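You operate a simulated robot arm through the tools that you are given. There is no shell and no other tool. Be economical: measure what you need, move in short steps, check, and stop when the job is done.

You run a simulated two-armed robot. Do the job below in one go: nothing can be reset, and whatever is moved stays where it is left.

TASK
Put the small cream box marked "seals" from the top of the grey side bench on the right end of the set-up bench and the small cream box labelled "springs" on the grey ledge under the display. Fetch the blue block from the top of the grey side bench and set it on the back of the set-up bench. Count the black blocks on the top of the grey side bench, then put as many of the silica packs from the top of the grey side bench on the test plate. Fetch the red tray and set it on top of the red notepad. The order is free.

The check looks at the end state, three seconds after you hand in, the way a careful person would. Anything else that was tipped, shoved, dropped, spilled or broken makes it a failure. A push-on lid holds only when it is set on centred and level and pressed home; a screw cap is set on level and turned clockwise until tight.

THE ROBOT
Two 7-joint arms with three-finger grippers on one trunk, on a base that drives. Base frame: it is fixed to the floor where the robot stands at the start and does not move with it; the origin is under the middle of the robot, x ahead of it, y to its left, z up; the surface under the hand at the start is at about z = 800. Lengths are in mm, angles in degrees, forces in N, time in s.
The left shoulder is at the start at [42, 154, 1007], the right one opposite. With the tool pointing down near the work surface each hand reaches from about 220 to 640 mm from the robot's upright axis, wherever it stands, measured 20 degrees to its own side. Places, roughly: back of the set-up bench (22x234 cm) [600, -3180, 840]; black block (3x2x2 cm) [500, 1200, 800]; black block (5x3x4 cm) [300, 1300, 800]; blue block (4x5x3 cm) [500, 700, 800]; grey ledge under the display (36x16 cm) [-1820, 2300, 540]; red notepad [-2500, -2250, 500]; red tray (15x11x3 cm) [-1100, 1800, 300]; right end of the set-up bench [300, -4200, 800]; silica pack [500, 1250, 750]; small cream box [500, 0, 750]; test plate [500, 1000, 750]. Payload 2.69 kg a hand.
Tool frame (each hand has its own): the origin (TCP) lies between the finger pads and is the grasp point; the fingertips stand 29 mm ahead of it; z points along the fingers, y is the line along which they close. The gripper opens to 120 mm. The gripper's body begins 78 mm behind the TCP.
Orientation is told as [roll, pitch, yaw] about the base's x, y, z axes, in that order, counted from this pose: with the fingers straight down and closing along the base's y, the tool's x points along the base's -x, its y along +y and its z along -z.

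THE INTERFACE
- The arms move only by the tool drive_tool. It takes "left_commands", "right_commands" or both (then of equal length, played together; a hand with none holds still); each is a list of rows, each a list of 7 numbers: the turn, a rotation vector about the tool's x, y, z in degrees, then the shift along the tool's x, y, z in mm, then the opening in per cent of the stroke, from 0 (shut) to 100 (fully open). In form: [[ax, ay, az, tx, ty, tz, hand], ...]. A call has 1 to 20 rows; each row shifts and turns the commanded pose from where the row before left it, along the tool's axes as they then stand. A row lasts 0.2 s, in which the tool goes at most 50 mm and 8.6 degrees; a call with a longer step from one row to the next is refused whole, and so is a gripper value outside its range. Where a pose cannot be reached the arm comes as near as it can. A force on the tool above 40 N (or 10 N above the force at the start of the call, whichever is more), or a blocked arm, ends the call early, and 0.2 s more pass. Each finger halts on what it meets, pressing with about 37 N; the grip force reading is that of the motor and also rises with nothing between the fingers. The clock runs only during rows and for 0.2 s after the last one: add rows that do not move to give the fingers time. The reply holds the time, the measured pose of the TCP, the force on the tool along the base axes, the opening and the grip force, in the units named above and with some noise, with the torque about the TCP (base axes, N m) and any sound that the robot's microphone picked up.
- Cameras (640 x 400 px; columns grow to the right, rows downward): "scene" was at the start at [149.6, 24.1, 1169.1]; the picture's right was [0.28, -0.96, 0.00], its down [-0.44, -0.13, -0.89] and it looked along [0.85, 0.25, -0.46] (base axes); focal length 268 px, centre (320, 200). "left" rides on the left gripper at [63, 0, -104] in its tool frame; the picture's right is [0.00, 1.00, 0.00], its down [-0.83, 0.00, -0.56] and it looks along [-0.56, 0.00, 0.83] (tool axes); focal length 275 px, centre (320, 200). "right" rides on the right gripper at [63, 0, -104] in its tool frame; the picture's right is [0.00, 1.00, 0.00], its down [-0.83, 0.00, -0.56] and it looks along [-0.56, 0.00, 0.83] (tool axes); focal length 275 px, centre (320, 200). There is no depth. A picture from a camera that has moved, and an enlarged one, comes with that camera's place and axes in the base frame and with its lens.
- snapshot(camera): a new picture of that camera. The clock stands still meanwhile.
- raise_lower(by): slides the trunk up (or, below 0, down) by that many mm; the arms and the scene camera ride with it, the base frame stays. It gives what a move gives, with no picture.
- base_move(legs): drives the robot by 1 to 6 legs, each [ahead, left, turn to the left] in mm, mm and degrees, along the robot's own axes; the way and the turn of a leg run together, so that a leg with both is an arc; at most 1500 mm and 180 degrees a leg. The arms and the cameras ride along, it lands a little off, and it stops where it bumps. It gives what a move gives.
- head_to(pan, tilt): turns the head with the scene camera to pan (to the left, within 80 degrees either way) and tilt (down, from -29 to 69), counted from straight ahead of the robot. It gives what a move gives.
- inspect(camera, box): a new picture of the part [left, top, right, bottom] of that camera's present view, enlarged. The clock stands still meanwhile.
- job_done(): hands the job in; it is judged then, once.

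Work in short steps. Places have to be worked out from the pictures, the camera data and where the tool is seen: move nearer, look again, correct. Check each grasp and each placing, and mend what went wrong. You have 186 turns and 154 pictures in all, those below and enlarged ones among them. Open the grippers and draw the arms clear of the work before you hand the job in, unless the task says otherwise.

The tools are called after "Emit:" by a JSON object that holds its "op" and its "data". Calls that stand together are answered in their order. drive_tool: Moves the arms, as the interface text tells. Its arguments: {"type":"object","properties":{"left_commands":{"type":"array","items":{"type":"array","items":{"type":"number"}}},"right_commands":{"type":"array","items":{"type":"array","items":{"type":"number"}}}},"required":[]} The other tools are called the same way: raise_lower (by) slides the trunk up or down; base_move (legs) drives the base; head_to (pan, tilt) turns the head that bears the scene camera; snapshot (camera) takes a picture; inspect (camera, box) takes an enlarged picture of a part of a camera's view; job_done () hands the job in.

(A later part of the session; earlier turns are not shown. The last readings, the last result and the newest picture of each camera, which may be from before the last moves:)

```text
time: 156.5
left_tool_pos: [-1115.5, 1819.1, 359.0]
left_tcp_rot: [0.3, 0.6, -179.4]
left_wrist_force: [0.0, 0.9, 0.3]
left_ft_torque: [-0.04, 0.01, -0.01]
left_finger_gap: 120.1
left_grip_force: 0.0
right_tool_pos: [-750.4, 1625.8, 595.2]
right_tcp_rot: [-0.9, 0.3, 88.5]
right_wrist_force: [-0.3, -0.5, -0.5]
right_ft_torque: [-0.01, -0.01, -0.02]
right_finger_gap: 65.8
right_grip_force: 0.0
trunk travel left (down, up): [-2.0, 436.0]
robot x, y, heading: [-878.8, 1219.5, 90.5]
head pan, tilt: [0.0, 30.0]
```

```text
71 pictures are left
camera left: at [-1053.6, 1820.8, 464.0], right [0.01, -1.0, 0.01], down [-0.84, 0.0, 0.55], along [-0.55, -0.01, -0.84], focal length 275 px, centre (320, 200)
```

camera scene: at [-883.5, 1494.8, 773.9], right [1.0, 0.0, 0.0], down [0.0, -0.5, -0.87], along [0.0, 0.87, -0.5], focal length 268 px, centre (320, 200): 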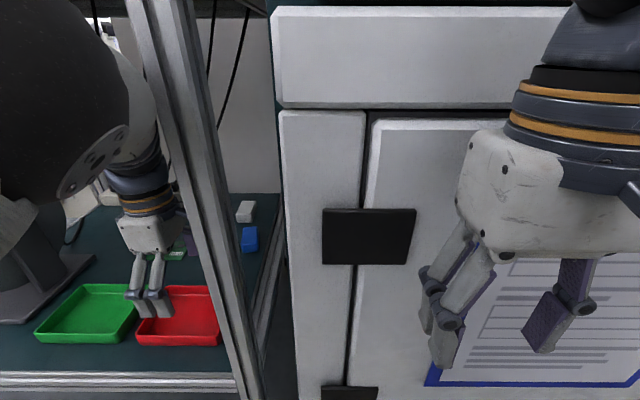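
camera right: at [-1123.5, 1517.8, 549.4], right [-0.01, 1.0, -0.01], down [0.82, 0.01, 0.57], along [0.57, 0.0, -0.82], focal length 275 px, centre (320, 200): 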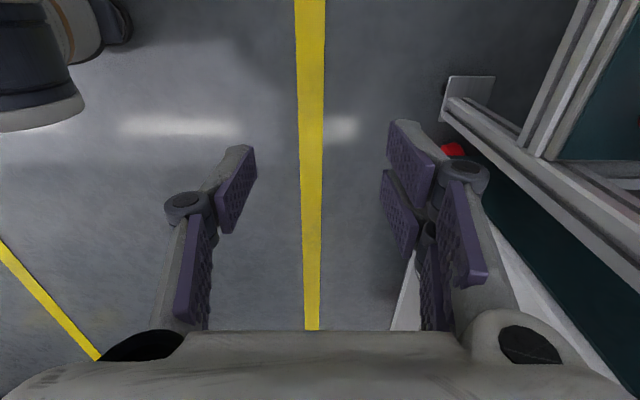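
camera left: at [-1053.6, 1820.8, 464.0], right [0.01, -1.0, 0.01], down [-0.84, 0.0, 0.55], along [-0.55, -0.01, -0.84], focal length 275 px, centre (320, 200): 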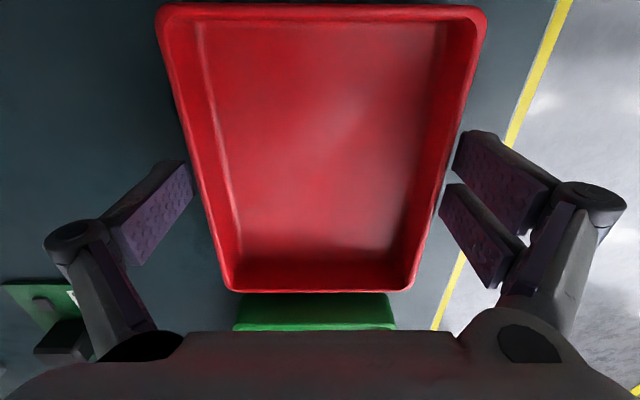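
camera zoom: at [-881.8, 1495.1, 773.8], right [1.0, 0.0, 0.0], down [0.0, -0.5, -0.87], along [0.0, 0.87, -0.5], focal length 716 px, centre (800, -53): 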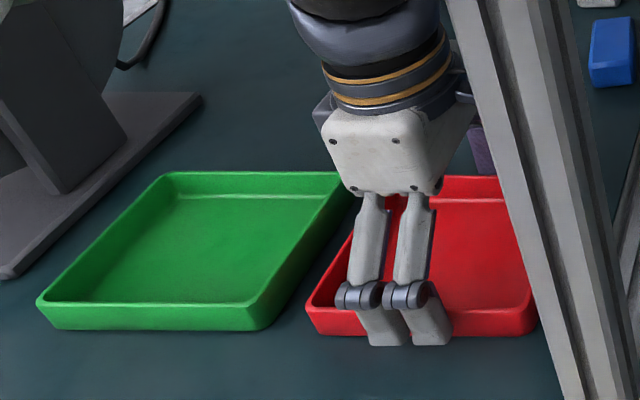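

The fingertips now straddle the rim. I'll go 4 mm lower and close.

Emit:
{"op": "drive_tool", "data": {"left_commands": [[0, 0, 0, 0, 0, 4, 100], [0, 0, 0, 0, 0, 0, 85], [0, 0, 0, 0, 0, 0, 80], [0, 0, 0, 0, 0, 0, 75], [0, 0, 0, 0, 0, 0, 75]]}}

Emit:
{"op": "snapshot", "data": {"camera": "left"}}

```text
time: 157.7
left_tool_pos: [-1116.2, 1819.2, 354.2]
left_tcp_rot: [0.4, 0.7, -179.4]
left_wrist_force: [-0.3, 0.1, 3.2]
left_ft_torque: [-0.23, 0.06, -0.09]
left_finger_gap: 109.2
left_grip_force: 37.0
right_tool_pos: [-751.6, 1625.7, 595.8]
right_tcp_rot: [-0.8, 0.2, 88.4]
right_wrist_force: [0.5, -0.3, -0.5]
right_ft_torque: [0.05, 0.01, 0.01]
right_finger_gap: 66.2
right_grip_force: 0.0
trunk travel left (down, up): [-2.0, 436.0]
robot x, y, heading: [-879.7, 1219.1, 90.1]
head pan, tilt: [0.0, 30.0]
```

```text
70 pictures are left
camera left: at [-1053.7, 1820.8, 460.3], right [0.01, -1.0, 0.01], down [-0.84, 0.0, 0.55], along [-0.55, -0.01, -0.84], focal length 275 px, centre (320, 200)
```

left: 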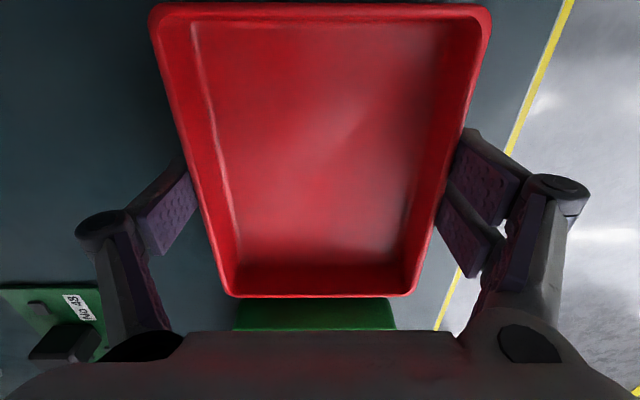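

The tray is gripped at 109 mm with 37 N. I'll lift gently and check.

Emit:
{"op": "drive_tool", "data": {"left_commands": [[0, 0, 0, 0, 0, -5, 75], [0, 0, 0, 0, 0, -10, 75], [0, 0, 0, 0, 0, -15, 75], [0, 0, 0, 0, 0, -15, 75], [0, 0, 0, 0, 0, -15, 75]]}}

Emit:
{"op": "snapshot", "data": {"camera": "left"}}

Emit:
{"op": "snapshot", "data": {"camera": "scene"}}

```text
time: 158.9
left_tool_pos: [-1116.4, 1820.2, 416.6]
left_tcp_rot: [0.3, 0.5, -179.4]
left_wrist_force: [0.3, 0.7, -1.1]
left_ft_torque: [-0.01, 0.01, -0.02]
left_finger_gap: 109.0
left_grip_force: 36.8
right_tool_pos: [-752.0, 1623.7, 595.2]
right_tcp_rot: [-0.9, 0.1, 88.4]
right_wrist_force: [0.0, 0.0, 0.3]
right_ft_torque: [0.03, 0.01, 0.0]
right_finger_gap: 65.9
right_grip_force: 0.0
trunk travel left (down, up): [-2.0, 436.0]
robot x, y, heading: [-879.7, 1222.3, 89.9]
head pan, tilt: [0.0, 30.0]
```

```text
69 pictures are left
camera left: at [-1053.9, 1820.9, 520.7], right [0.01, -1.0, 0.01], down [-0.84, 0.0, 0.55], along [-0.55, -0.01, -0.84], focal length 275 px, centre (320, 200)
```

left: 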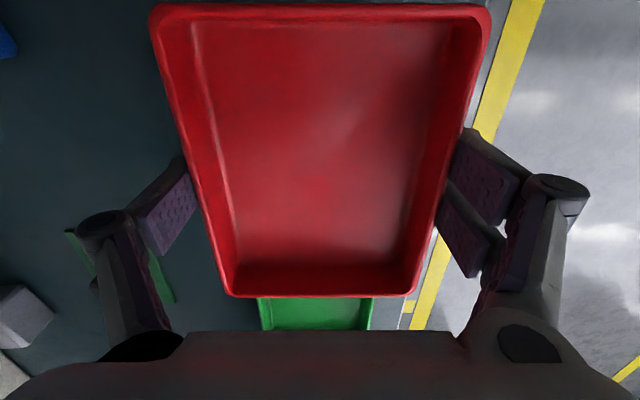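

```text
68 pictures are left
camera scene: at [-881.8, 1495.1, 773.7], right [1.0, 0.0, 0.0], down [0.0, -0.5, -0.87], along [0.0, 0.87, -0.5], focal length 268 px, centre (320, 200)
```

scene: 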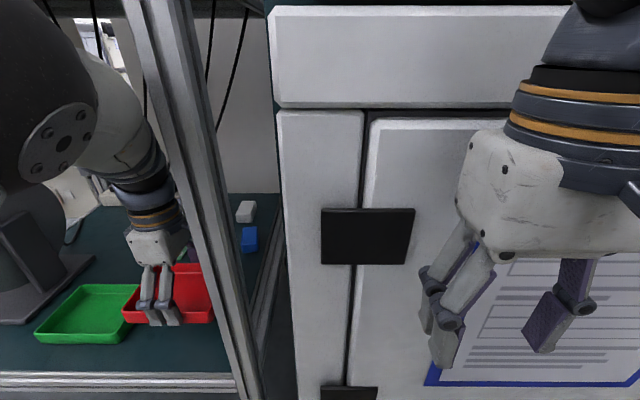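

The tray is held level. I'll back straight out of the trolley.

Emit:
{"op": "base_move", "data": {"legs": [[-420, 0, 0]]}}

Emit:
{"op": "raise_lower", "data": {"by": 300}}

Emit:
{"op": "snapshot", "data": {"camera": "left"}}

Emit:
{"op": "snapshot", "data": {"camera": "scene"}}

```text
time: 161.5
left_tool_pos: [-1112.6, 1398.5, 415.5]
left_tcp_rot: [0.3, 0.6, -179.6]
left_wrist_force: [-0.4, -0.4, -0.8]
left_ft_torque: [-0.01, -0.04, 0.0]
left_finger_gap: 109.5
left_grip_force: 36.9
right_tool_pos: [-749.1, 1204.2, 595.5]
right_tcp_rot: [-0.8, 0.3, 88.3]
right_wrist_force: [0.0, -0.2, 0.4]
right_ft_torque: [-0.01, 0.03, -0.01]
right_finger_gap: 66.2
right_grip_force: 0.1
trunk travel left (down, up): [-2.0, 436.0]
robot x, y, heading: [-876.2, 801.7, 89.9]
head pan, tilt: [0.0, 30.0]
```

```text
time: 164.5
left_tool_pos: [-1112.7, 1398.0, 715.0]
left_tcp_rot: [0.6, 0.7, -179.6]
left_wrist_force: [0.3, -1.1, -1.3]
left_ft_torque: [-0.02, 0.0, 0.03]
left_finger_gap: 109.4
left_grip_force: 37.4
right_tool_pos: [-749.5, 1203.3, 895.4]
right_tcp_rot: [-0.9, 0.5, 88.2]
right_wrist_force: [-1.1, -0.2, -0.7]
right_ft_torque: [0.01, -0.02, 0.0]
right_finger_gap: 65.9
right_grip_force: 0.1
trunk travel left (down, up): [-302.0, 136.0]
robot x, y, heading: [-872.7, 800.4, 89.8]
head pan, tilt: [0.0, 30.0]
```

```text
67 pictures are left
camera left: at [-1050.2, 1399.8, 820.1], right [0.0, -1.0, 0.01], down [-0.84, 0.0, 0.55], along [-0.55, -0.01, -0.84], focal length 275 px, centre (320, 200)
```

left: 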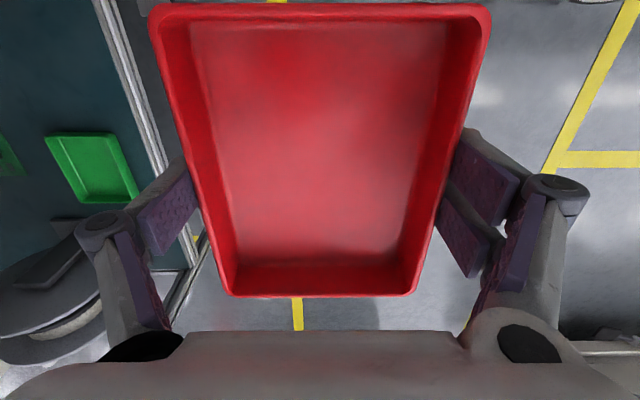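

```text
66 pictures are left
camera scene: at [-879.5, 982.7, 1083.2], right [1.0, 0.0, 0.0], down [0.0, -0.5, -0.87], along [0.0, 0.87, -0.5], focal length 268 px, centre (320, 200)
```

scene: 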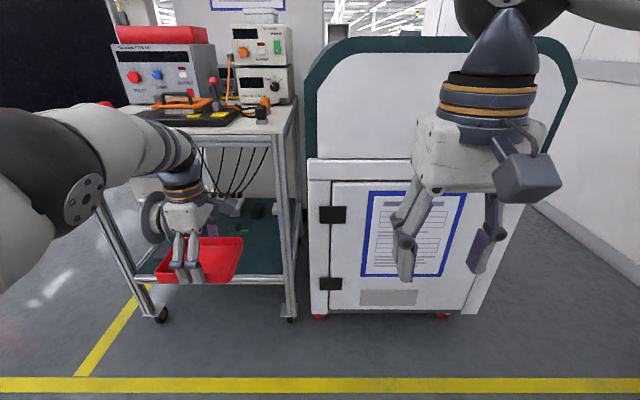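

All looks in order. I'll turn around and look toward the notepad.

Emit:
{"op": "base_move", "data": {"legs": [[-200, 0, 0], [0, 0, 140]]}}

Emit:
{"op": "head_to", "data": {"pan": 0, "tilt": 15}}

Emit:
{"op": "snapshot", "data": {"camera": "scene"}}

```text
time: 171.9
left_tool_pos: [-1070.7, -10.7, 716.2]
left_tcp_rot: [0.5, 0.6, -38.7]
left_wrist_force: [-0.2, 0.0, -1.0]
left_ft_torque: [-0.01, -0.03, -0.02]
left_finger_gap: 109.3
left_grip_force: 37.3
right_tool_pos: [-1231.5, 371.5, 895.9]
right_tcp_rot: [-0.9, 0.3, -130.9]
right_wrist_force: [-0.5, 0.1, -0.4]
right_ft_torque: [0.01, 0.01, 0.0]
right_finger_gap: 66.3
right_grip_force: 0.0
trunk travel left (down, up): [-302.0, 136.0]
robot x, y, heading: [-877.6, 601.9, -129.5]
head pan, tilt: [0.0, 30.0]
```

```text
time: 172.6
left_tool_pos: [-1073.1, -10.4, 716.1]
left_tcp_rot: [0.3, 0.5, -38.6]
left_wrist_force: [-0.9, 0.1, -0.1]
left_ft_torque: [0.01, 0.0, 0.0]
left_finger_gap: 109.4
left_grip_force: 36.5
right_tool_pos: [-1230.7, 370.8, 895.9]
right_tcp_rot: [-0.9, 0.3, -130.9]
right_wrist_force: [0.7, -0.2, 0.4]
right_ft_torque: [-0.02, 0.01, -0.01]
right_finger_gap: 66.0
right_grip_force: 0.1
trunk travel left (down, up): [-302.0, 136.0]
robot x, y, heading: [-882.8, 601.3, -129.1]
head pan, tilt: [0.0, 15.0]
```

```text
65 pictures are left
camera scene: at [-996.7, 455.5, 1107.3], right [-0.78, 0.63, 0.0], down [0.16, 0.2, -0.97], along [-0.61, -0.75, -0.26], focal length 268 px, centre (320, 200)
```

scene: 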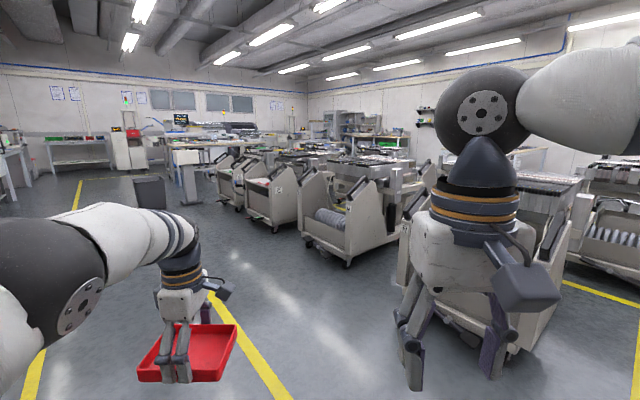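

The notepad should appear near column 274, row 183. I'll zoom in there.

Emit:
{"op": "inspect", "data": {"camera": "scene", "box": [100, 110, 360, 270]}}

```text
2.46 times, centred on (230, 190) of scene
camera zoom: at [-996.7, 455.5, 1107.3], right [-0.78, 0.63, 0.0], down [0.16, 0.2, -0.97], along [-0.61, -0.75, -0.26], focal length 661 px, centre (542, 225)
```

zoom: 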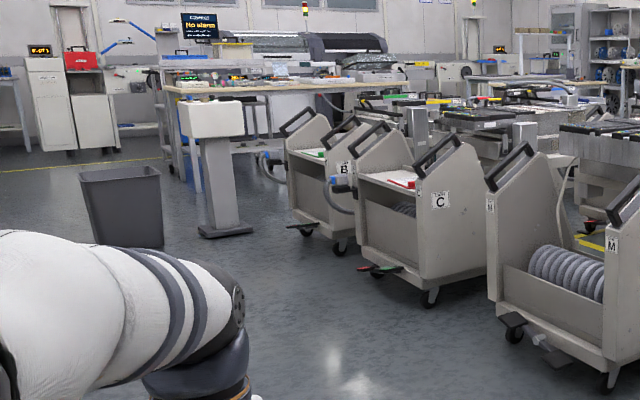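

The red notepad lies on the shelf of cart "C", whose open front faces +x. I'll turn to face -x and drive sideways down the aisle to it.

Emit:
{"op": "base_move", "data": {"legs": [[0, 0, -51], [300, 0, 0], [0, 1500, 0], [0, 1250, 0]]}}

Emit:
{"op": "head_to", "data": {"pan": 0, "tilt": 25}}

Emit:
{"op": "snapshot", "data": {"camera": "scene"}}

```text
time: 197.6
left_tool_pos: [-1755.8, -2382.0, 715.2]
left_tcp_rot: [0.4, 0.5, -88.9]
left_wrist_force: [-1.9, -0.3, -0.8]
left_ft_torque: [0.02, -0.02, -0.01]
left_finger_gap: 109.2
left_grip_force: 37.0
right_tool_pos: [-1564.3, -2015.3, 895.7]
right_tcp_rot: [-0.8, 0.3, 178.8]
right_wrist_force: [0.1, -0.5, -1.1]
right_ft_torque: [0.03, 0.0, 0.03]
right_finger_gap: 65.9
right_grip_force: 0.0
trunk travel left (down, up): [-302.0, 136.0]
robot x, y, heading: [-1162.4, -2139.6, -179.3]
head pan, tilt: [0.0, 15.0]
```

```text
time: 198.3
left_tool_pos: [-1756.6, -2382.0, 715.3]
left_tcp_rot: [0.4, 0.6, -88.8]
left_wrist_force: [-0.4, 0.0, -1.3]
left_ft_torque: [-0.01, 0.0, 0.01]
left_finger_gap: 109.2
left_grip_force: 36.8
right_tool_pos: [-1564.9, -2014.2, 896.4]
right_tcp_rot: [-0.9, 0.2, 178.9]
right_wrist_force: [0.0, 0.4, 0.6]
right_ft_torque: [0.02, 0.03, 0.0]
right_finger_gap: 66.2
right_grip_force: 0.0
trunk travel left (down, up): [-302.0, 136.0]
robot x, y, heading: [-1160.4, -2136.0, -179.4]
head pan, tilt: [0.0, 25.0]
```

```text
63 pictures are left
camera scene: at [-1348.5, -2142.5, 1091.2], right [-0.01, 1.0, 0.0], down [0.42, 0.01, -0.91], along [-0.91, -0.01, -0.42], focal length 268 px, centre (320, 200)
```

scene: 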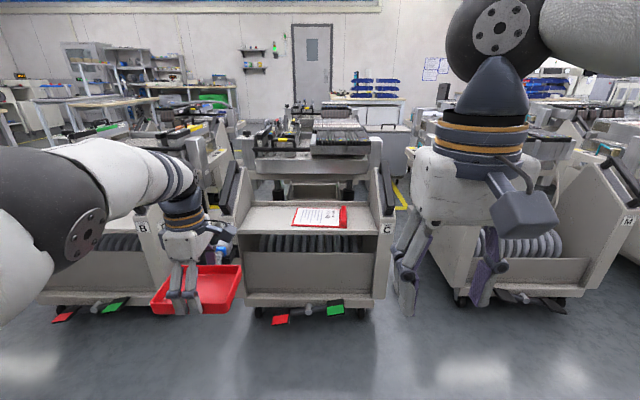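

The notepad is straight ahead. I'll zoom in on it.

Emit:
{"op": "inspect", "data": {"camera": "scene", "box": [220, 150, 420, 330]}}

```text
2.22 times, centred on (320, 240) of scene
camera zoom: at [-1348.5, -2142.5, 1091.2], right [-0.01, 1.0, 0.0], down [0.42, 0.01, -0.91], along [-0.91, -0.01, -0.42], focal length 597 px, centre (320, 111)
```

zoom: 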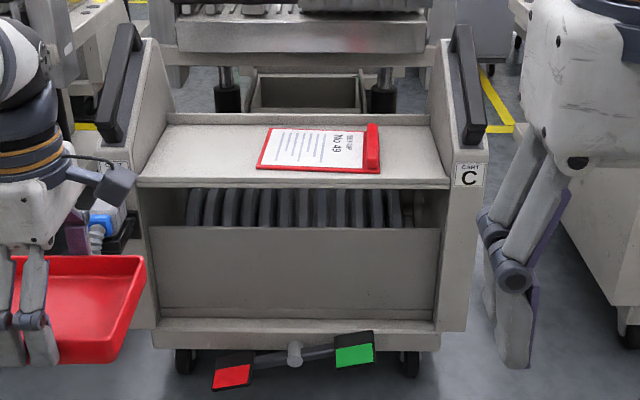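

It's a red clipboard with its clip on the +y side. I'll position the robot so the tray comes over the paper area.

Emit:
{"op": "base_move", "data": {"legs": [[0, -215, -0.6], [480, 0, 0]]}}

Emit:
{"op": "head_to", "data": {"pan": 12, "tilt": 40}}

Emit:
{"op": "snapshot", "data": {"camera": "scene"}}

Emit:
{"op": "snapshot", "data": {"camera": "left"}}

```text
time: 203.1
left_tool_pos: [-2243.9, -2160.1, 715.1]
left_tcp_rot: [0.3, 0.7, -89.5]
left_wrist_force: [-0.1, -0.8, -0.4]
left_ft_torque: [0.02, 0.0, 0.01]
left_finger_gap: 109.3
left_grip_force: 36.8
right_tool_pos: [-2048.6, -1796.8, 894.9]
right_tcp_rot: [-1.0, 0.3, 178.3]
right_wrist_force: [-0.4, -0.5, -0.1]
right_ft_torque: [-0.04, -0.04, 0.0]
right_finger_gap: 66.2
right_grip_force: 0.0
trunk travel left (down, up): [-302.0, 136.0]
robot x, y, heading: [-1643.8, -1923.4, -180.0]
head pan, tilt: [0.0, 25.0]
```

```text
time: 203.8
left_tool_pos: [-2243.4, -2161.0, 714.9]
left_tcp_rot: [0.3, 0.6, -89.5]
left_wrist_force: [-0.2, -0.1, -0.2]
left_ft_torque: [0.03, -0.02, -0.01]
left_finger_gap: 109.0
left_grip_force: 37.2
right_tool_pos: [-2048.7, -1797.2, 895.2]
right_tcp_rot: [-0.9, 0.2, 178.4]
right_wrist_force: [0.1, 0.5, 0.0]
right_ft_torque: [-0.02, 0.01, 0.0]
right_finger_gap: 65.9
right_grip_force: 0.1
trunk travel left (down, up): [-302.0, 136.0]
robot x, y, heading: [-1644.4, -1923.1, -180.0]
head pan, tilt: [12.0, 40.0]
```

```text
61 pictures are left
camera scene: at [-1823.9, -1944.2, 1067.9], right [-0.21, 0.98, 0.0], down [0.63, 0.13, -0.77], along [-0.75, -0.16, -0.64], focal length 268 px, centre (320, 200)
```

scene: 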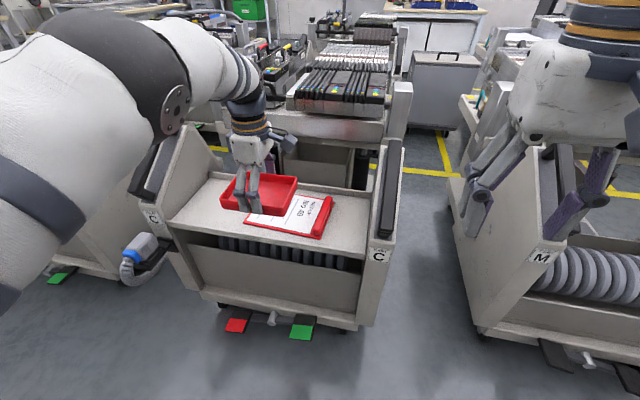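

```text
60 pictures are left
camera left: at [-2244.0, -2098.4, 820.4], right [1.0, 0.0, 0.01], down [0.0, -0.84, 0.55], along [0.01, -0.55, -0.84], focal length 275 px, centre (320, 200)
```

left: 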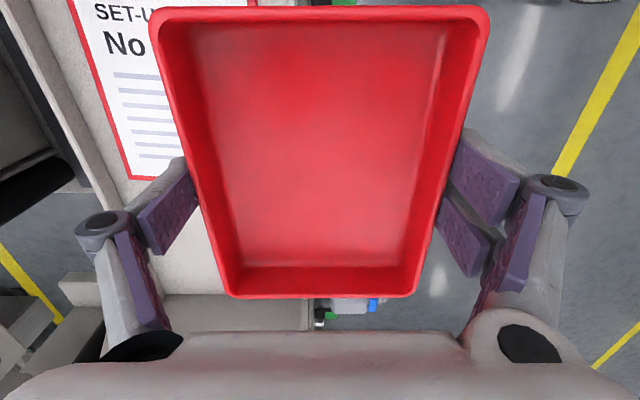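

The notepad spans x -2331..-2512, y -2270..-2075 (excluding the clip), at z≈513. The tray centre goes to about [-2421, -2175]. I'll drive in 178 mm and lower.

Emit:
{"op": "base_move", "data": {"legs": [[178, 14, 0]]}}

Emit:
{"op": "raise_lower", "data": {"by": -120}}

Emit:
{"op": "snapshot", "data": {"camera": "scene"}}

Emit:
{"op": "snapshot", "data": {"camera": "left"}}

```text
time: 205.3
left_tool_pos: [-2420.7, -2174.8, 715.1]
left_tcp_rot: [0.4, 0.6, -89.6]
left_wrist_force: [0.3, -0.7, -1.0]
left_ft_torque: [0.0, -0.03, -0.02]
left_finger_gap: 109.1
left_grip_force: 37.3
right_tool_pos: [-2226.2, -1809.5, 896.4]
right_tcp_rot: [-0.9, 0.3, 178.2]
right_wrist_force: [0.2, -0.3, -0.4]
right_ft_torque: [-0.03, -0.05, -0.02]
right_finger_gap: 65.6
right_grip_force: 0.1
trunk travel left (down, up): [-302.0, 136.0]
robot x, y, heading: [-1826.0, -1940.5, -180.2]
head pan, tilt: [12.0, 40.0]
```

```text
time: 206.8
left_tool_pos: [-2421.3, -2174.1, 595.5]
left_tcp_rot: [0.3, 0.6, -89.6]
left_wrist_force: [-0.5, 0.0, -0.8]
left_ft_torque: [-0.01, 0.05, -0.01]
left_finger_gap: 109.3
left_grip_force: 36.2
right_tool_pos: [-2224.4, -1809.6, 776.3]
right_tcp_rot: [-0.9, 0.2, 178.2]
right_wrist_force: [0.4, 0.4, 0.7]
right_ft_torque: [0.01, 0.02, 0.01]
right_finger_gap: 66.2
right_grip_force: 0.0
trunk travel left (down, up): [-182.0, 256.0]
robot x, y, heading: [-1824.3, -1938.2, -180.4]
head pan, tilt: [12.0, 40.0]
```

```text
59 pictures are left
camera scene: at [-2031.6, -1958.1, 947.0], right [-0.21, 0.98, 0.0], down [0.63, 0.13, -0.77], along [-0.75, -0.16, -0.64], focal length 268 px, centre (320, 200)
```

scene: 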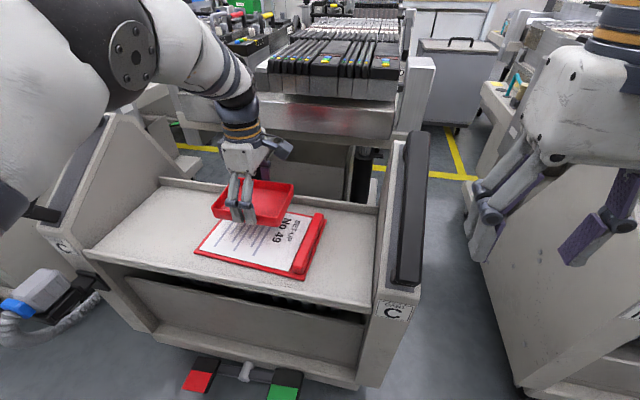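

```text
58 pictures are left
camera left: at [-2420.8, -2111.7, 701.0], right [1.0, 0.0, 0.01], down [0.0, -0.84, 0.55], along [0.01, -0.55, -0.84], focal length 275 px, centre (320, 200)
```

left: 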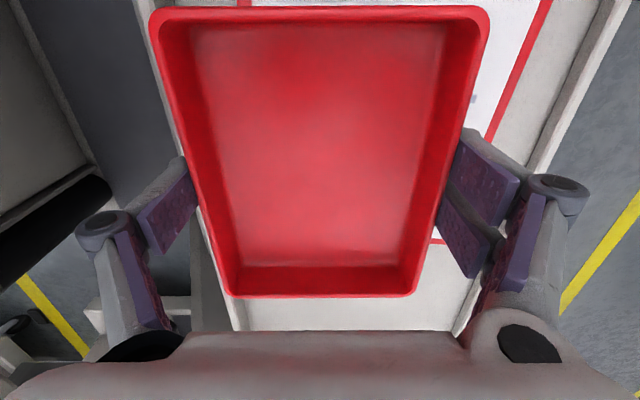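

The tray is over the pad. I'll shift 20 mm toward the front for centring and lower most of the way.

Emit:
{"op": "drive_tool", "data": {"left_commands": [[0, 0, 0, 0, 10, 10, 75], [0, 0, 0, 0, 10, 10, 75], [0, 0, 0, 0, 0, 8, 75], [0, 0, 0, 0, 0, 0, 75]]}}

Emit:
{"op": "inspect", "data": {"camera": "scene", "box": [150, 130, 370, 300]}}

```text
time: 207.8
left_tool_pos: [-2399.0, -2173.7, 567.9]
left_tcp_rot: [0.4, 0.6, -89.6]
left_wrist_force: [0.0, -0.4, -1.2]
left_ft_torque: [-0.03, -0.01, -0.01]
left_finger_gap: 109.0
left_grip_force: 37.2
right_tool_pos: [-2224.4, -1810.2, 776.0]
right_tcp_rot: [-0.9, 0.1, 178.2]
right_wrist_force: [0.5, -0.7, -0.9]
right_ft_torque: [0.03, -0.03, -0.04]
right_finger_gap: 66.1
right_grip_force: 0.1
trunk travel left (down, up): [-182.0, 256.0]
robot x, y, heading: [-1822.7, -1939.3, -180.2]
head pan, tilt: [12.0, 40.0]
```

```text
2.35 times, centred on (260, 215) of scene
camera zoom: at [-2031.8, -1958.1, 946.9], right [-0.21, 0.98, 0.0], down [0.63, 0.13, -0.77], along [-0.75, -0.16, -0.64], focal length 632 px, centre (461, 165)
```

zoom: 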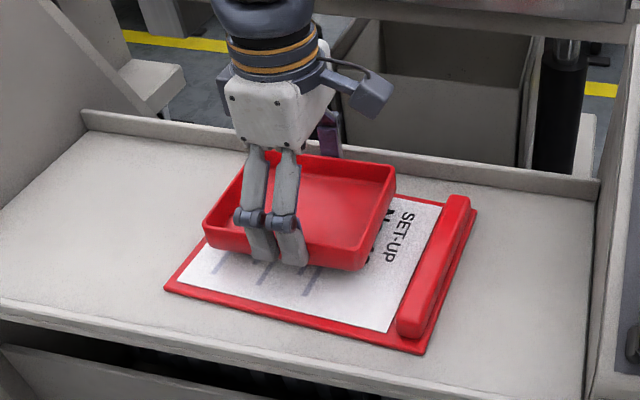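

Good placement over the paper. I'll continue lowering until contact.

Emit:
{"op": "drive_tool", "data": {"left_commands": [[0, 0, 0, 0, 0, 3, 75], [0, 0, 0, 0, 0, 3, 75], [0, 0, 0, 0, 0, 3, 75], [0, 0, 0, 0, 0, 2, 75], [0, 0, 0, 0, 0, 0, 75]]}}

```text
time: 209.0
left_tool_pos: [-2400.5, -2173.9, 556.4]
left_tcp_rot: [0.4, 0.6, -89.6]
left_wrist_force: [0.3, -0.4, -1.1]
left_ft_torque: [-0.01, 0.03, 0.0]
left_finger_gap: 109.1
left_grip_force: 37.0
right_tool_pos: [-2225.2, -1810.3, 775.5]
right_tcp_rot: [-0.9, 0.2, 178.2]
right_wrist_force: [0.7, -0.6, 0.8]
right_ft_torque: [0.02, 0.0, -0.01]
right_finger_gap: 65.9
right_grip_force: 0.0
trunk travel left (down, up): [-182.0, 256.0]
robot x, y, heading: [-1823.8, -1940.2, -179.8]
head pan, tilt: [12.0, 40.0]
```

Emit:
{"op": "drive_tool", "data": {"left_commands": [[0, 0, 0, 0, 0, 2, 75], [0, 0, 0, 0, 0, 2, 75], [0, 0, 0, 0, 0, 2, 75], [0, 0, 0, 0, 0, 2, 75], [0, 0, 0, 0, 0, 0, 75]]}}

Emit:
{"op": "inspect", "data": {"camera": "scene", "box": [150, 130, 370, 300]}}

```text
time: 210.2
left_tool_pos: [-2399.9, -2173.9, 551.2]
left_tcp_rot: [0.2, 0.5, -89.6]
left_wrist_force: [3.0, -1.1, 21.8]
left_ft_torque: [0.04, -0.16, 0.05]
left_finger_gap: 109.5
left_grip_force: 37.2
right_tool_pos: [-2223.4, -1809.0, 776.8]
right_tcp_rot: [-0.9, 0.2, 178.3]
right_wrist_force: [0.1, -0.6, -0.3]
right_ft_torque: [0.02, 0.0, 0.02]
right_finger_gap: 65.9
right_grip_force: 0.1
trunk travel left (down, up): [-182.0, 256.0]
robot x, y, heading: [-1819.6, -1942.4, -180.1]
head pan, tilt: [12.0, 40.0]
```

```text
2.35 times, centred on (260, 215) of scene
camera zoom: at [-2030.2, -1957.6, 947.4], right [-0.21, 0.98, 0.0], down [0.63, 0.13, -0.77], along [-0.75, -0.16, -0.64], focal length 632 px, centre (461, 165)
```

zoom: 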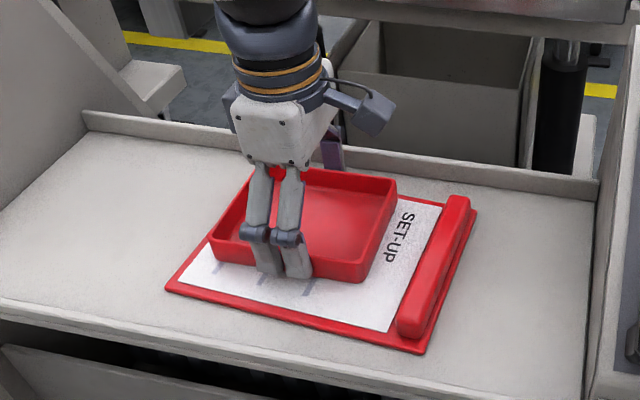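

Contact at 22 N. I'll back up 2 mm, open fully, and rise.

Emit:
{"op": "drive_tool", "data": {"left_commands": [[0, 0, 0, 0, 0, -2, 75], [0, 0, 0, 0, 0, 0, 85], [0, 0, 0, 0, 0, 0, 97], [0, 0, 0, 0, 0, 0, 97], [0, 0, 0, 0, 0, -15, 97], [0, 0, 0, 0, 0, -25, 97], [0, 0, 0, 0, 0, -30, 97]]}}

Emit:
{"op": "inspect", "data": {"camera": "scene", "box": [150, 130, 370, 300]}}

```text
time: 211.8
left_tool_pos: [-2400.6, -2174.1, 622.5]
left_tcp_rot: [0.3, 0.6, -89.6]
left_wrist_force: [0.0, 0.1, 0.2]
left_ft_torque: [0.01, 0.0, -0.05]
left_finger_gap: 116.4
left_grip_force: 0.1
right_tool_pos: [-2224.5, -1808.9, 776.0]
right_tcp_rot: [-1.0, 0.2, 178.2]
right_wrist_force: [0.2, -0.7, -1.0]
right_ft_torque: [-0.02, 0.01, -0.01]
right_finger_gap: 66.1
right_grip_force: 0.1
trunk travel left (down, up): [-182.0, 256.0]
robot x, y, heading: [-1822.8, -1940.8, -180.3]
head pan, tilt: [12.0, 40.0]
```

```text
2.35 times, centred on (260, 215) of scene
camera zoom: at [-2031.6, -1958.0, 946.9], right [-0.21, 0.98, 0.0], down [0.63, 0.13, -0.77], along [-0.75, -0.16, -0.64], focal length 632 px, centre (461, 165)
```

zoom: 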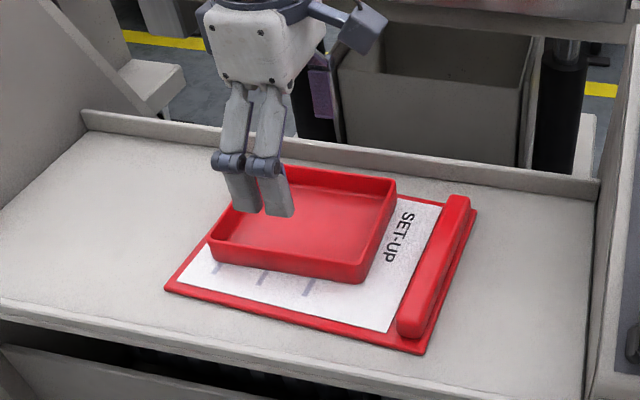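

The tray sits on the notepad, clear of the clip. I'll raise the trunk, back away, then turn the left hand back to its normal orientation.

Emit:
{"op": "raise_lower", "data": {"by": 193}}

Emit:
{"op": "base_move", "data": {"legs": [[-500, 0, 0]]}}

Emit:
{"op": "drive_tool", "data": {"left_commands": [[0, 0, 8.1, 0, 0, -20, 70], [0, 0, 8.1, 0, 0, -20, 70], [0, 0, 8.1, 0, 0, -20, 70], [0, 0, 8.1, 0, 0, -20, 70], [0, 0, 8.1, 0, 0, -20, 70], [0, 0, 8.1, 0, 0, 0, 70], [0, 0, 8.1, 0, 0, 0, 70], [0, 0, 8.1, 0, 0, 0, 70], [0, 0, 8.1, 0, 0, 0, 70], [0, 0, 8.1, 0, 0, 0, 70], [0, 0, 8.1, 0, 0, 0, 70], [0, 0, 0, 35, 30, -10, 70], [0, 0, 0, 35, 30, -10, 70], [0, 0, 0, 35, 30, -10, 70], [0, 0, 0, 35, 30, 0, 70], [0, 0, 0, 30, 30, 0, 70]]}}

Emit:
{"op": "snapshot", "data": {"camera": "scene"}}

```text
time: 213.9
left_tool_pos: [-2400.1, -2174.1, 812.5]
left_tcp_rot: [0.5, 0.6, -89.6]
left_wrist_force: [0.5, 0.2, -0.1]
left_ft_torque: [-0.01, -0.05, 0.01]
left_finger_gap: 116.4
left_grip_force: 0.0
right_tool_pos: [-2225.2, -1810.1, 968.8]
right_tcp_rot: [-0.9, 0.2, 178.2]
right_wrist_force: [0.4, -0.1, -0.9]
right_ft_torque: [0.0, -0.03, 0.0]
right_finger_gap: 66.0
right_grip_force: 0.1
trunk travel left (down, up): [-375.0, 63.0]
robot x, y, heading: [-1824.0, -1939.2, -180.0]
head pan, tilt: [12.0, 40.0]
```

```text
time: 216.9
left_tool_pos: [-1900.4, -2173.3, 813.4]
left_tcp_rot: [0.4, 0.5, -89.6]
left_wrist_force: [-0.1, -0.4, 1.0]
left_ft_torque: [0.02, -0.01, -0.04]
left_finger_gap: 116.3
left_grip_force: 0.0
right_tool_pos: [-1723.9, -1809.5, 968.6]
right_tcp_rot: [-0.8, 0.2, 178.2]
right_wrist_force: [0.2, 0.6, 0.5]
right_ft_torque: [0.02, -0.03, -0.02]
right_finger_gap: 65.9
right_grip_force: 0.0
trunk travel left (down, up): [-375.0, 63.0]
robot x, y, heading: [-1324.3, -1938.9, -179.9]
head pan, tilt: [12.0, 40.0]
```

```text
time: 220.3
left_tool_pos: [-1726.5, -2320.7, 945.1]
left_tcp_rot: [-0.6, 0.3, -178.7]
left_wrist_force: [1.2, 0.7, 0.2]
left_ft_torque: [0.02, 0.01, -0.01]
left_finger_gap: 84.2
left_grip_force: 0.0
right_tool_pos: [-1724.6, -1809.7, 968.4]
right_tcp_rot: [-0.8, 0.2, 178.2]
right_wrist_force: [-0.4, -0.7, 0.2]
right_ft_torque: [-0.03, 0.01, -0.01]
right_finger_gap: 66.1
right_grip_force: 0.0
trunk travel left (down, up): [-375.0, 63.0]
robot x, y, heading: [-1321.5, -1942.7, -180.1]
head pan, tilt: [12.0, 40.0]
```

```text
54 pictures are left
camera scene: at [-1470.6, -1958.0, 1149.5], right [-0.21, 0.98, 0.0], down [0.63, 0.13, -0.77], along [-0.75, -0.16, -0.64], focal length 268 px, centre (320, 200)
```

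scene: 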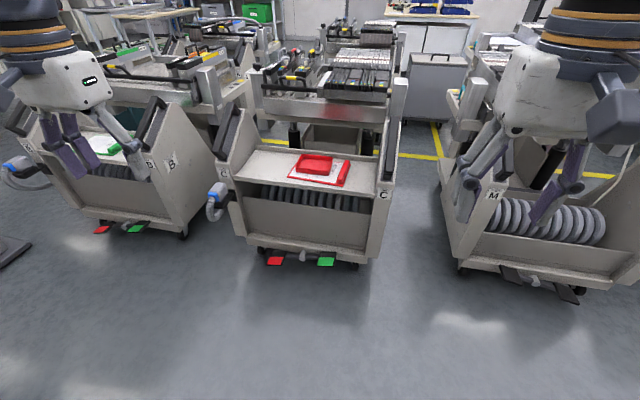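

Tray placement confirmed. Now I'll turn around and drive back to the side bench for seals and the blue block.

Emit:
{"op": "base_move", "data": {"legs": [[0, 0, 180], [0, 1500, 0], [0, 970, 0], [1180, 0, 0]]}}

Emit:
{"op": "head_to", "data": {"pan": 0, "tilt": 40}}

Emit:
{"op": "snapshot", "data": {"camera": "scene"}}

```text
time: 252.2
left_tool_pos: [230.4, 914.2, 944.7]
left_tcp_rot: [-0.6, 0.5, 1.9]
left_wrist_force: [0.4, 0.5, 0.0]
left_ft_torque: [0.02, 0.03, 0.03]
left_finger_gap: 83.9
left_grip_force: 0.0
right_tool_pos: [233.4, 404.0, 968.6]
right_tcp_rot: [-0.8, 0.2, -1.2]
right_wrist_force: [0.4, 0.3, 0.6]
right_ft_torque: [0.0, 0.0, -0.01]
right_finger_gap: 66.0
right_grip_force: 0.0
trunk travel left (down, up): [-375.0, 63.0]
robot x, y, heading: [-169.5, 528.9, 0.6]
head pan, tilt: [12.0, 40.0]
```

```text
time: 252.9
left_tool_pos: [230.8, 914.3, 944.2]
left_tcp_rot: [-0.7, 0.4, 1.9]
left_wrist_force: [0.3, 0.2, 0.0]
left_ft_torque: [-0.01, -0.01, 0.01]
left_finger_gap: 84.2
left_grip_force: 0.0
right_tool_pos: [233.3, 403.1, 969.2]
right_tcp_rot: [-0.9, 0.2, -1.2]
right_wrist_force: [-0.2, 0.4, -0.2]
right_ft_torque: [-0.04, -0.01, 0.02]
right_finger_gap: 65.8
right_grip_force: 0.2
trunk travel left (down, up): [-375.0, 63.0]
robot x, y, heading: [-171.1, 527.7, 0.7]
head pan, tilt: [0.0, 40.0]
```

```text
53 pictures are left
camera scene: at [-23.6, 528.5, 1149.5], right [0.01, -1.0, 0.0], down [-0.64, -0.01, -0.77], along [0.77, 0.01, -0.64], focal length 268 px, centre (320, 200)
```

scene: 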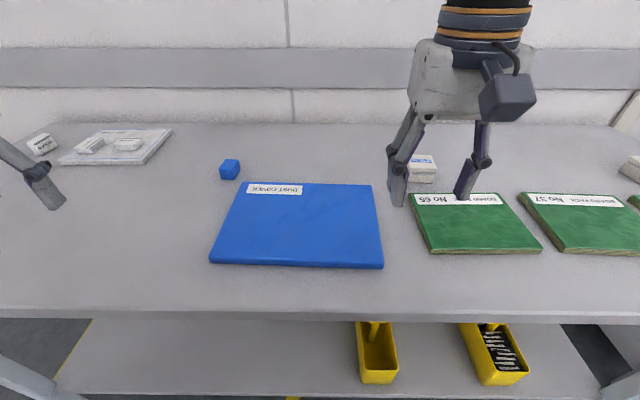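

Blue is at about [471, 735] and seals at about [484, 314]. I'll drive in 110 mm and bring both hands above their objects.

Emit:
{"op": "base_move", "data": {"legs": [[110, 0, -0.7]]}}

Emit:
{"op": "drive_tool", "data": {"left_commands": [[0, 0, 0, -30, -36, 5, 70], [0, 0, 0, -30, -36, 5, 70], [0, 0, 0, -30, -36, 5, 70], [0, 0, 0, -30, -36, 5, 70], [0, 0, 0, -10, -36, 0, 70]], "right_commands": [[0, 0, 0, -30, -18, 10, 90], [0, 0, 0, -30, -18, 10, 90], [0, 0, 0, -30, -18, 10, 90], [0, 0, 0, -30, -18, 10, 90], [0, 0, 0, -20, -18, 0, 90]]}}

Emit:
{"op": "snapshot", "data": {"camera": "left"}}

Emit:
{"op": "snapshot", "data": {"camera": "right"}}

```text
time: 254.1
left_tool_pos: [347.2, 908.6, 943.9]
left_tcp_rot: [-0.6, 0.5, 1.2]
left_wrist_force: [1.2, 0.2, -0.2]
left_ft_torque: [-0.01, 0.06, 0.0]
left_finger_gap: 84.3
left_grip_force: 0.0
right_tool_pos: [344.0, 399.1, 968.2]
right_tcp_rot: [-0.9, 0.3, -1.9]
right_wrist_force: [0.3, 0.9, 0.7]
right_ft_torque: [0.01, 0.02, 0.0]
right_finger_gap: 66.0
right_grip_force: 0.1
trunk travel left (down, up): [-375.0, 63.0]
robot x, y, heading: [-60.9, 526.7, -0.2]
head pan, tilt: [0.0, 40.0]
```

```text
time: 255.3
left_tool_pos: [479.7, 731.9, 926.3]
left_tcp_rot: [-0.5, 0.5, 1.1]
left_wrist_force: [0.0, -0.1, 0.2]
left_ft_torque: [-0.02, -0.02, -0.02]
left_finger_gap: 84.2
left_grip_force: 0.0
right_tool_pos: [479.7, 303.2, 930.0]
right_tcp_rot: [-0.9, 0.2, -1.9]
right_wrist_force: [0.1, 0.2, -0.7]
right_ft_torque: [0.0, 0.01, 0.03]
right_finger_gap: 108.1
right_grip_force: 0.1
trunk travel left (down, up): [-375.0, 63.0]
robot x, y, heading: [-60.9, 532.6, -0.2]
head pan, tilt: [0.0, 40.0]
```

```text
52 pictures are left
camera left: at [417.9, 732.7, 1030.8], right [-0.02, 1.0, -0.01], down [0.83, 0.02, 0.55], along [0.55, 0.0, -0.83], focal length 275 px, centre (320, 200)
```

left: 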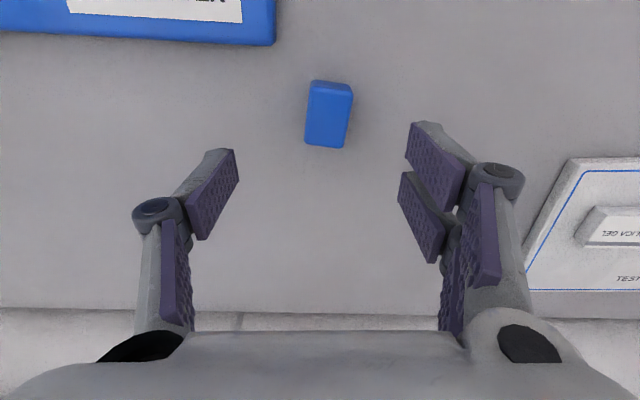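

```text
51 pictures are left
camera right: at [418.5, 305.8, 1034.1], right [0.03, 1.0, -0.02], down [0.83, -0.01, 0.55], along [0.55, -0.03, -0.83], focal length 275 px, centre (320, 200)
```

right: 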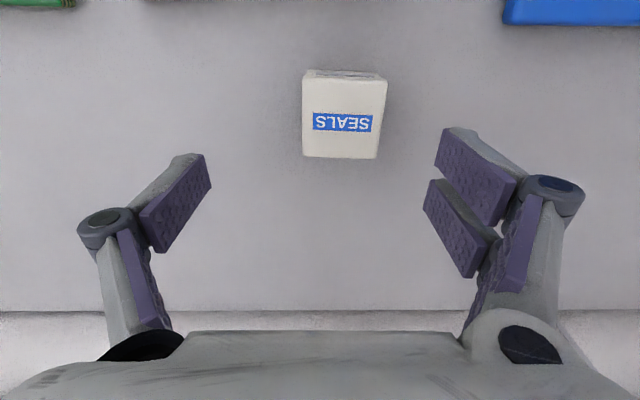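

Both targets are located: blue at [478, 739] with yaw≈-5°, seals at [478, 316] with yaw≈-2°. I'll descend with both hands.

Emit:
{"op": "drive_tool", "data": {"left_commands": [[-0.5, -0.5, 3, 1, 7, 20, 70], [0, 0, 3, 0, 0, 25, 70], [0, 0, 0, 0, 0, 25, 70], [0, 0, 0, 0, 0, 22, 70], [0, 0, 0, 0, 0, 0, 70]], "right_commands": [[-0.9, 0, 0, 1, 13, 20, 90], [0, 0, 0.5, 0, 0, 25, 90], [0, 0, 0, 0, 0, 25, 90], [0, 0, 0, 0, 0, 23, 90], [0, 0, 0, 0, 0, 0, 90]]}}

Emit:
{"op": "snapshot", "data": {"camera": "left"}}

Emit:
{"op": "snapshot", "data": {"camera": "right"}}

```text
time: 256.5
left_tool_pos: [478.3, 738.9, 833.3]
left_tcp_rot: [-0.2, -0.2, -4.8]
left_wrist_force: [-0.8, 0.7, -0.4]
left_ft_torque: [0.0, 0.0, -0.02]
left_finger_gap: 83.8
left_grip_force: 0.0
right_tool_pos: [478.0, 315.6, 834.7]
right_tcp_rot: [0.0, 0.3, -2.4]
right_wrist_force: [-1.0, -0.2, -0.6]
right_ft_torque: [-0.01, -0.03, 0.02]
right_finger_gap: 108.1
right_grip_force: 0.1
trunk travel left (down, up): [-375.0, 63.0]
robot x, y, heading: [-58.8, 527.3, -0.2]
head pan, tilt: [0.0, 40.0]
```

```text
50 pictures are left
camera left: at [415.3, 744.9, 937.1], right [0.09, 1.0, 0.0], down [0.83, -0.07, 0.56], along [0.56, -0.05, -0.83], focal length 275 px, centre (320, 200)
```

left: 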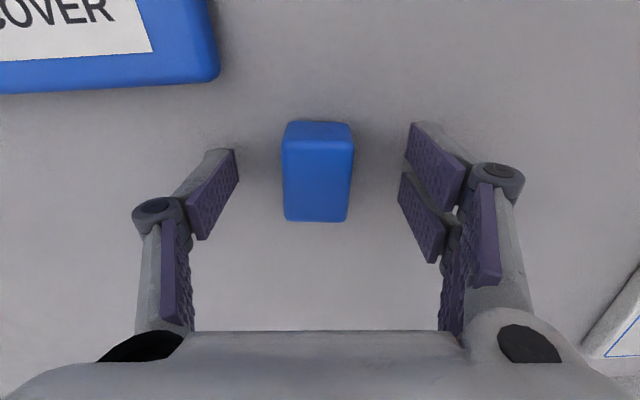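

```text
49 pictures are left
camera right: at [416.2, 318.3, 940.6], right [0.04, 1.0, 0.0], down [0.83, -0.03, 0.55], along [0.55, -0.02, -0.83], focal length 275 px, centre (320, 200)
```

right: 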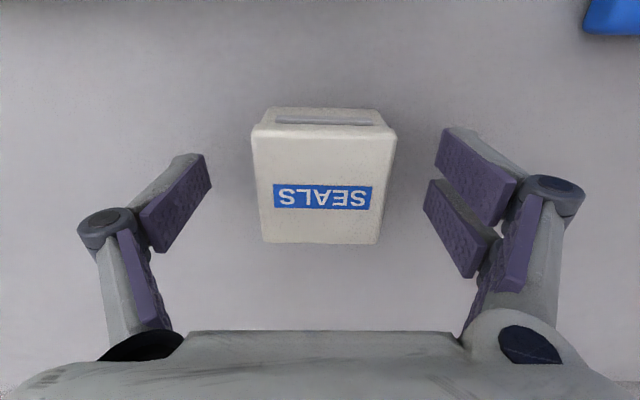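

Both are well aligned, so I'll close and lift together.

Emit:
{"op": "drive_tool", "data": {"left_commands": [[0, 0, 0, -3, 0, 0, 70], [0, 0, 0, 0, 0, 0, 10], [0, 0, 0, 0, 0, 0, 10], [0, 0, 0, 0, 0, 0, 10], [0, 0, 0, 0, 0, -20, 10], [0, 0, 0, 0, 0, -40, 10], [0, 0, 0, 0, 0, -40, 10]], "right_commands": [[0, 0, 0, 0, 0, 0, 90], [0, 0, 0, 0, 0, 0, 25], [0, 0, 0, 0, 0, 0, 25], [0, 0, 0, 0, 0, 0, 25], [0, 0, 0, 0, 0, -20, 25], [0, 0, 0, 0, 0, -40, 25], [0, 0, 0, 0, 0, -40, 25]]}}

Emit:
{"op": "snapshot", "data": {"camera": "left"}}

Emit:
{"op": "snapshot", "data": {"camera": "right"}}

```text
time: 258.1
left_tool_pos: [481.8, 738.7, 932.7]
left_tcp_rot: [-0.1, -0.1, -4.8]
left_wrist_force: [-0.1, 0.6, -0.7]
left_ft_torque: [0.0, 0.0, 0.02]
left_finger_gap: 31.2
left_grip_force: 36.8
right_tool_pos: [477.7, 316.3, 935.6]
right_tcp_rot: [0.0, 0.3, -2.4]
right_wrist_force: [-0.3, -0.8, -1.6]
right_ft_torque: [-0.01, 0.06, -0.01]
right_finger_gap: 55.2
right_grip_force: 37.2
trunk travel left (down, up): [-375.0, 63.0]
robot x, y, heading: [-59.9, 527.0, -0.3]
head pan, tilt: [0.0, 40.0]
```

```text
48 pictures are left
camera left: at [419.0, 745.0, 1037.3], right [0.09, 1.0, 0.0], down [0.83, -0.07, 0.56], along [0.56, -0.05, -0.83], focal length 275 px, centre (320, 200)
```

left: 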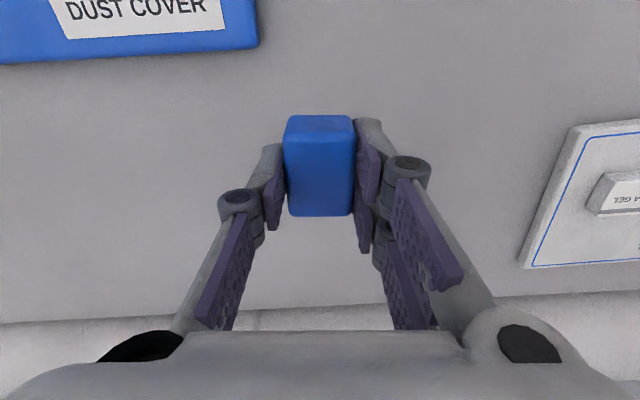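

```text
47 pictures are left
camera right: at [416.1, 317.7, 1041.4], right [0.04, 1.0, 0.0], down [0.83, -0.03, 0.55], along [0.55, -0.02, -0.83], focal length 275 px, centre (320, 200)
```

right: 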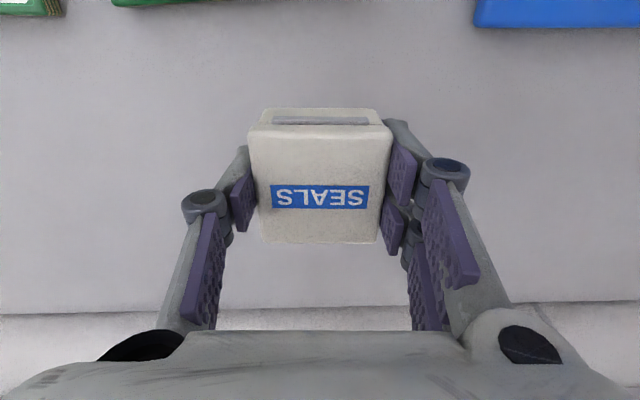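

Both are held. I'll back away and drive right toward the set-up bench, looking on the way.

Emit:
{"op": "base_move", "data": {"legs": [[-750, 0, 0], [0, -1500, 0]]}}

Emit:
{"op": "head_to", "data": {"pan": -55, "tilt": 12}}

Emit:
{"op": "snapshot", "data": {"camera": "scene"}}

```text
time: 273.5
left_tool_pos: [-280.2, -764.7, 931.1]
left_tcp_rot: [-0.1, -0.1, -5.0]
left_wrist_force: [-0.4, 0.1, -1.1]
left_ft_torque: [0.01, -0.02, 0.01]
left_finger_gap: 31.0
left_grip_force: 37.0
right_tool_pos: [-284.1, -1188.7, 935.0]
right_tcp_rot: [0.0, 0.2, -2.7]
right_wrist_force: [0.1, 0.3, 0.0]
right_ft_torque: [-0.03, -0.01, 0.0]
right_finger_gap: 55.0
right_grip_force: 37.5
trunk travel left (down, up): [-375.0, 63.0]
robot x, y, heading: [-822.5, -975.5, -0.0]
head pan, tilt: [0.0, 40.0]
```

```text
time: 274.7
left_tool_pos: [-279.5, -765.2, 932.6]
left_tcp_rot: [-0.1, 0.0, -5.0]
left_wrist_force: [0.1, -0.2, 0.3]
left_ft_torque: [0.04, -0.04, 0.02]
left_finger_gap: 31.4
left_grip_force: 37.2
right_tool_pos: [-285.4, -1186.8, 935.2]
right_tcp_rot: [0.0, 0.2, -2.6]
right_wrist_force: [0.1, 0.0, -0.6]
right_ft_torque: [-0.02, 0.03, 0.03]
right_finger_gap: 55.1
right_grip_force: 37.0
trunk travel left (down, up): [-375.0, 63.0]
robot x, y, heading: [-822.3, -977.0, -0.3]
head pan, tilt: [-55.0, 12.0]
```

```text
46 pictures are left
camera scene: at [-706.4, -1051.7, 1193.8], right [-0.82, -0.57, 0.0], down [-0.12, 0.17, -0.98], along [0.56, -0.8, -0.21], focal length 268 px, centre (320, 200)
```

scene: 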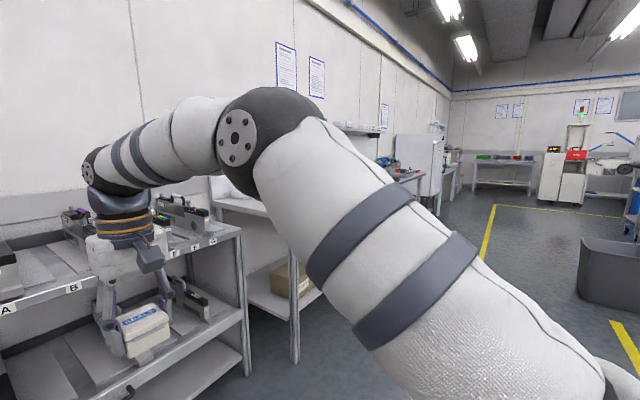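

The aisle is clear, with a bin near [-1400, -3700]. I'll continue right 1500.

Emit:
{"op": "base_move", "data": {"legs": [[0, -1450, 0]]}}

Emit:
{"op": "head_to", "data": {"pan": -25, "tilt": 20}}

Emit:
{"op": "snapshot", "data": {"camera": "scene"}}

```text
time: 286.0
left_tool_pos: [-284.7, -2211.7, 933.6]
left_tcp_rot: [0.0, -0.1, -4.9]
left_wrist_force: [0.2, -0.2, -1.0]
left_ft_torque: [0.01, -0.01, 0.02]
left_finger_gap: 31.2
left_grip_force: 37.5
right_tool_pos: [-289.2, -2635.8, 936.2]
right_tcp_rot: [-0.1, 0.2, -2.5]
right_wrist_force: [-0.3, 0.1, -0.4]
right_ft_torque: [-0.02, -0.01, 0.0]
right_finger_gap: 54.9
right_grip_force: 37.0
trunk travel left (down, up): [-375.0, 63.0]
robot x, y, heading: [-826.8, -2418.7, -0.1]
head pan, tilt: [-55.0, 12.0]
```

```text
time: 287.0
left_tool_pos: [-284.8, -2213.1, 932.6]
left_tcp_rot: [-0.1, 0.0, -4.9]
left_wrist_force: [-0.5, 0.1, -1.5]
left_ft_torque: [0.04, 0.01, -0.01]
left_finger_gap: 30.9
left_grip_force: 36.9
right_tool_pos: [-288.8, -2637.8, 935.6]
right_tcp_rot: [0.0, 0.2, -2.5]
right_wrist_force: [0.0, -0.1, -1.2]
right_ft_torque: [0.01, -0.02, 0.01]
right_finger_gap: 55.1
right_grip_force: 37.5
trunk travel left (down, up): [-375.0, 63.0]
robot x, y, heading: [-823.6, -2422.6, -0.3]
head pan, tilt: [-25.0, 20.0]
```

```text
45 pictures are left
camera scene: at [-680.0, -2463.9, 1180.9], right [-0.43, -0.9, 0.0], down [-0.31, 0.15, -0.94], along [0.85, -0.4, -0.34], focal length 268 px, centre (320, 200)
```

scene: 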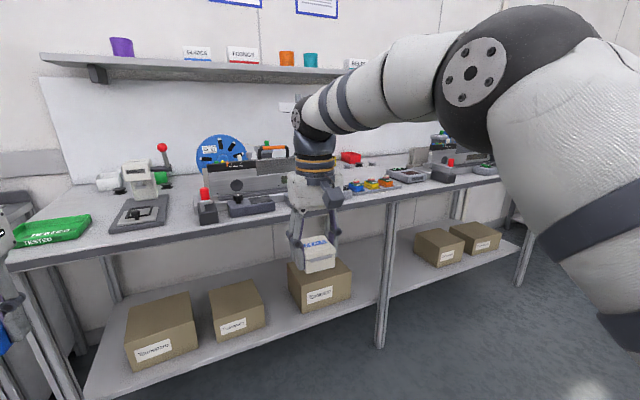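

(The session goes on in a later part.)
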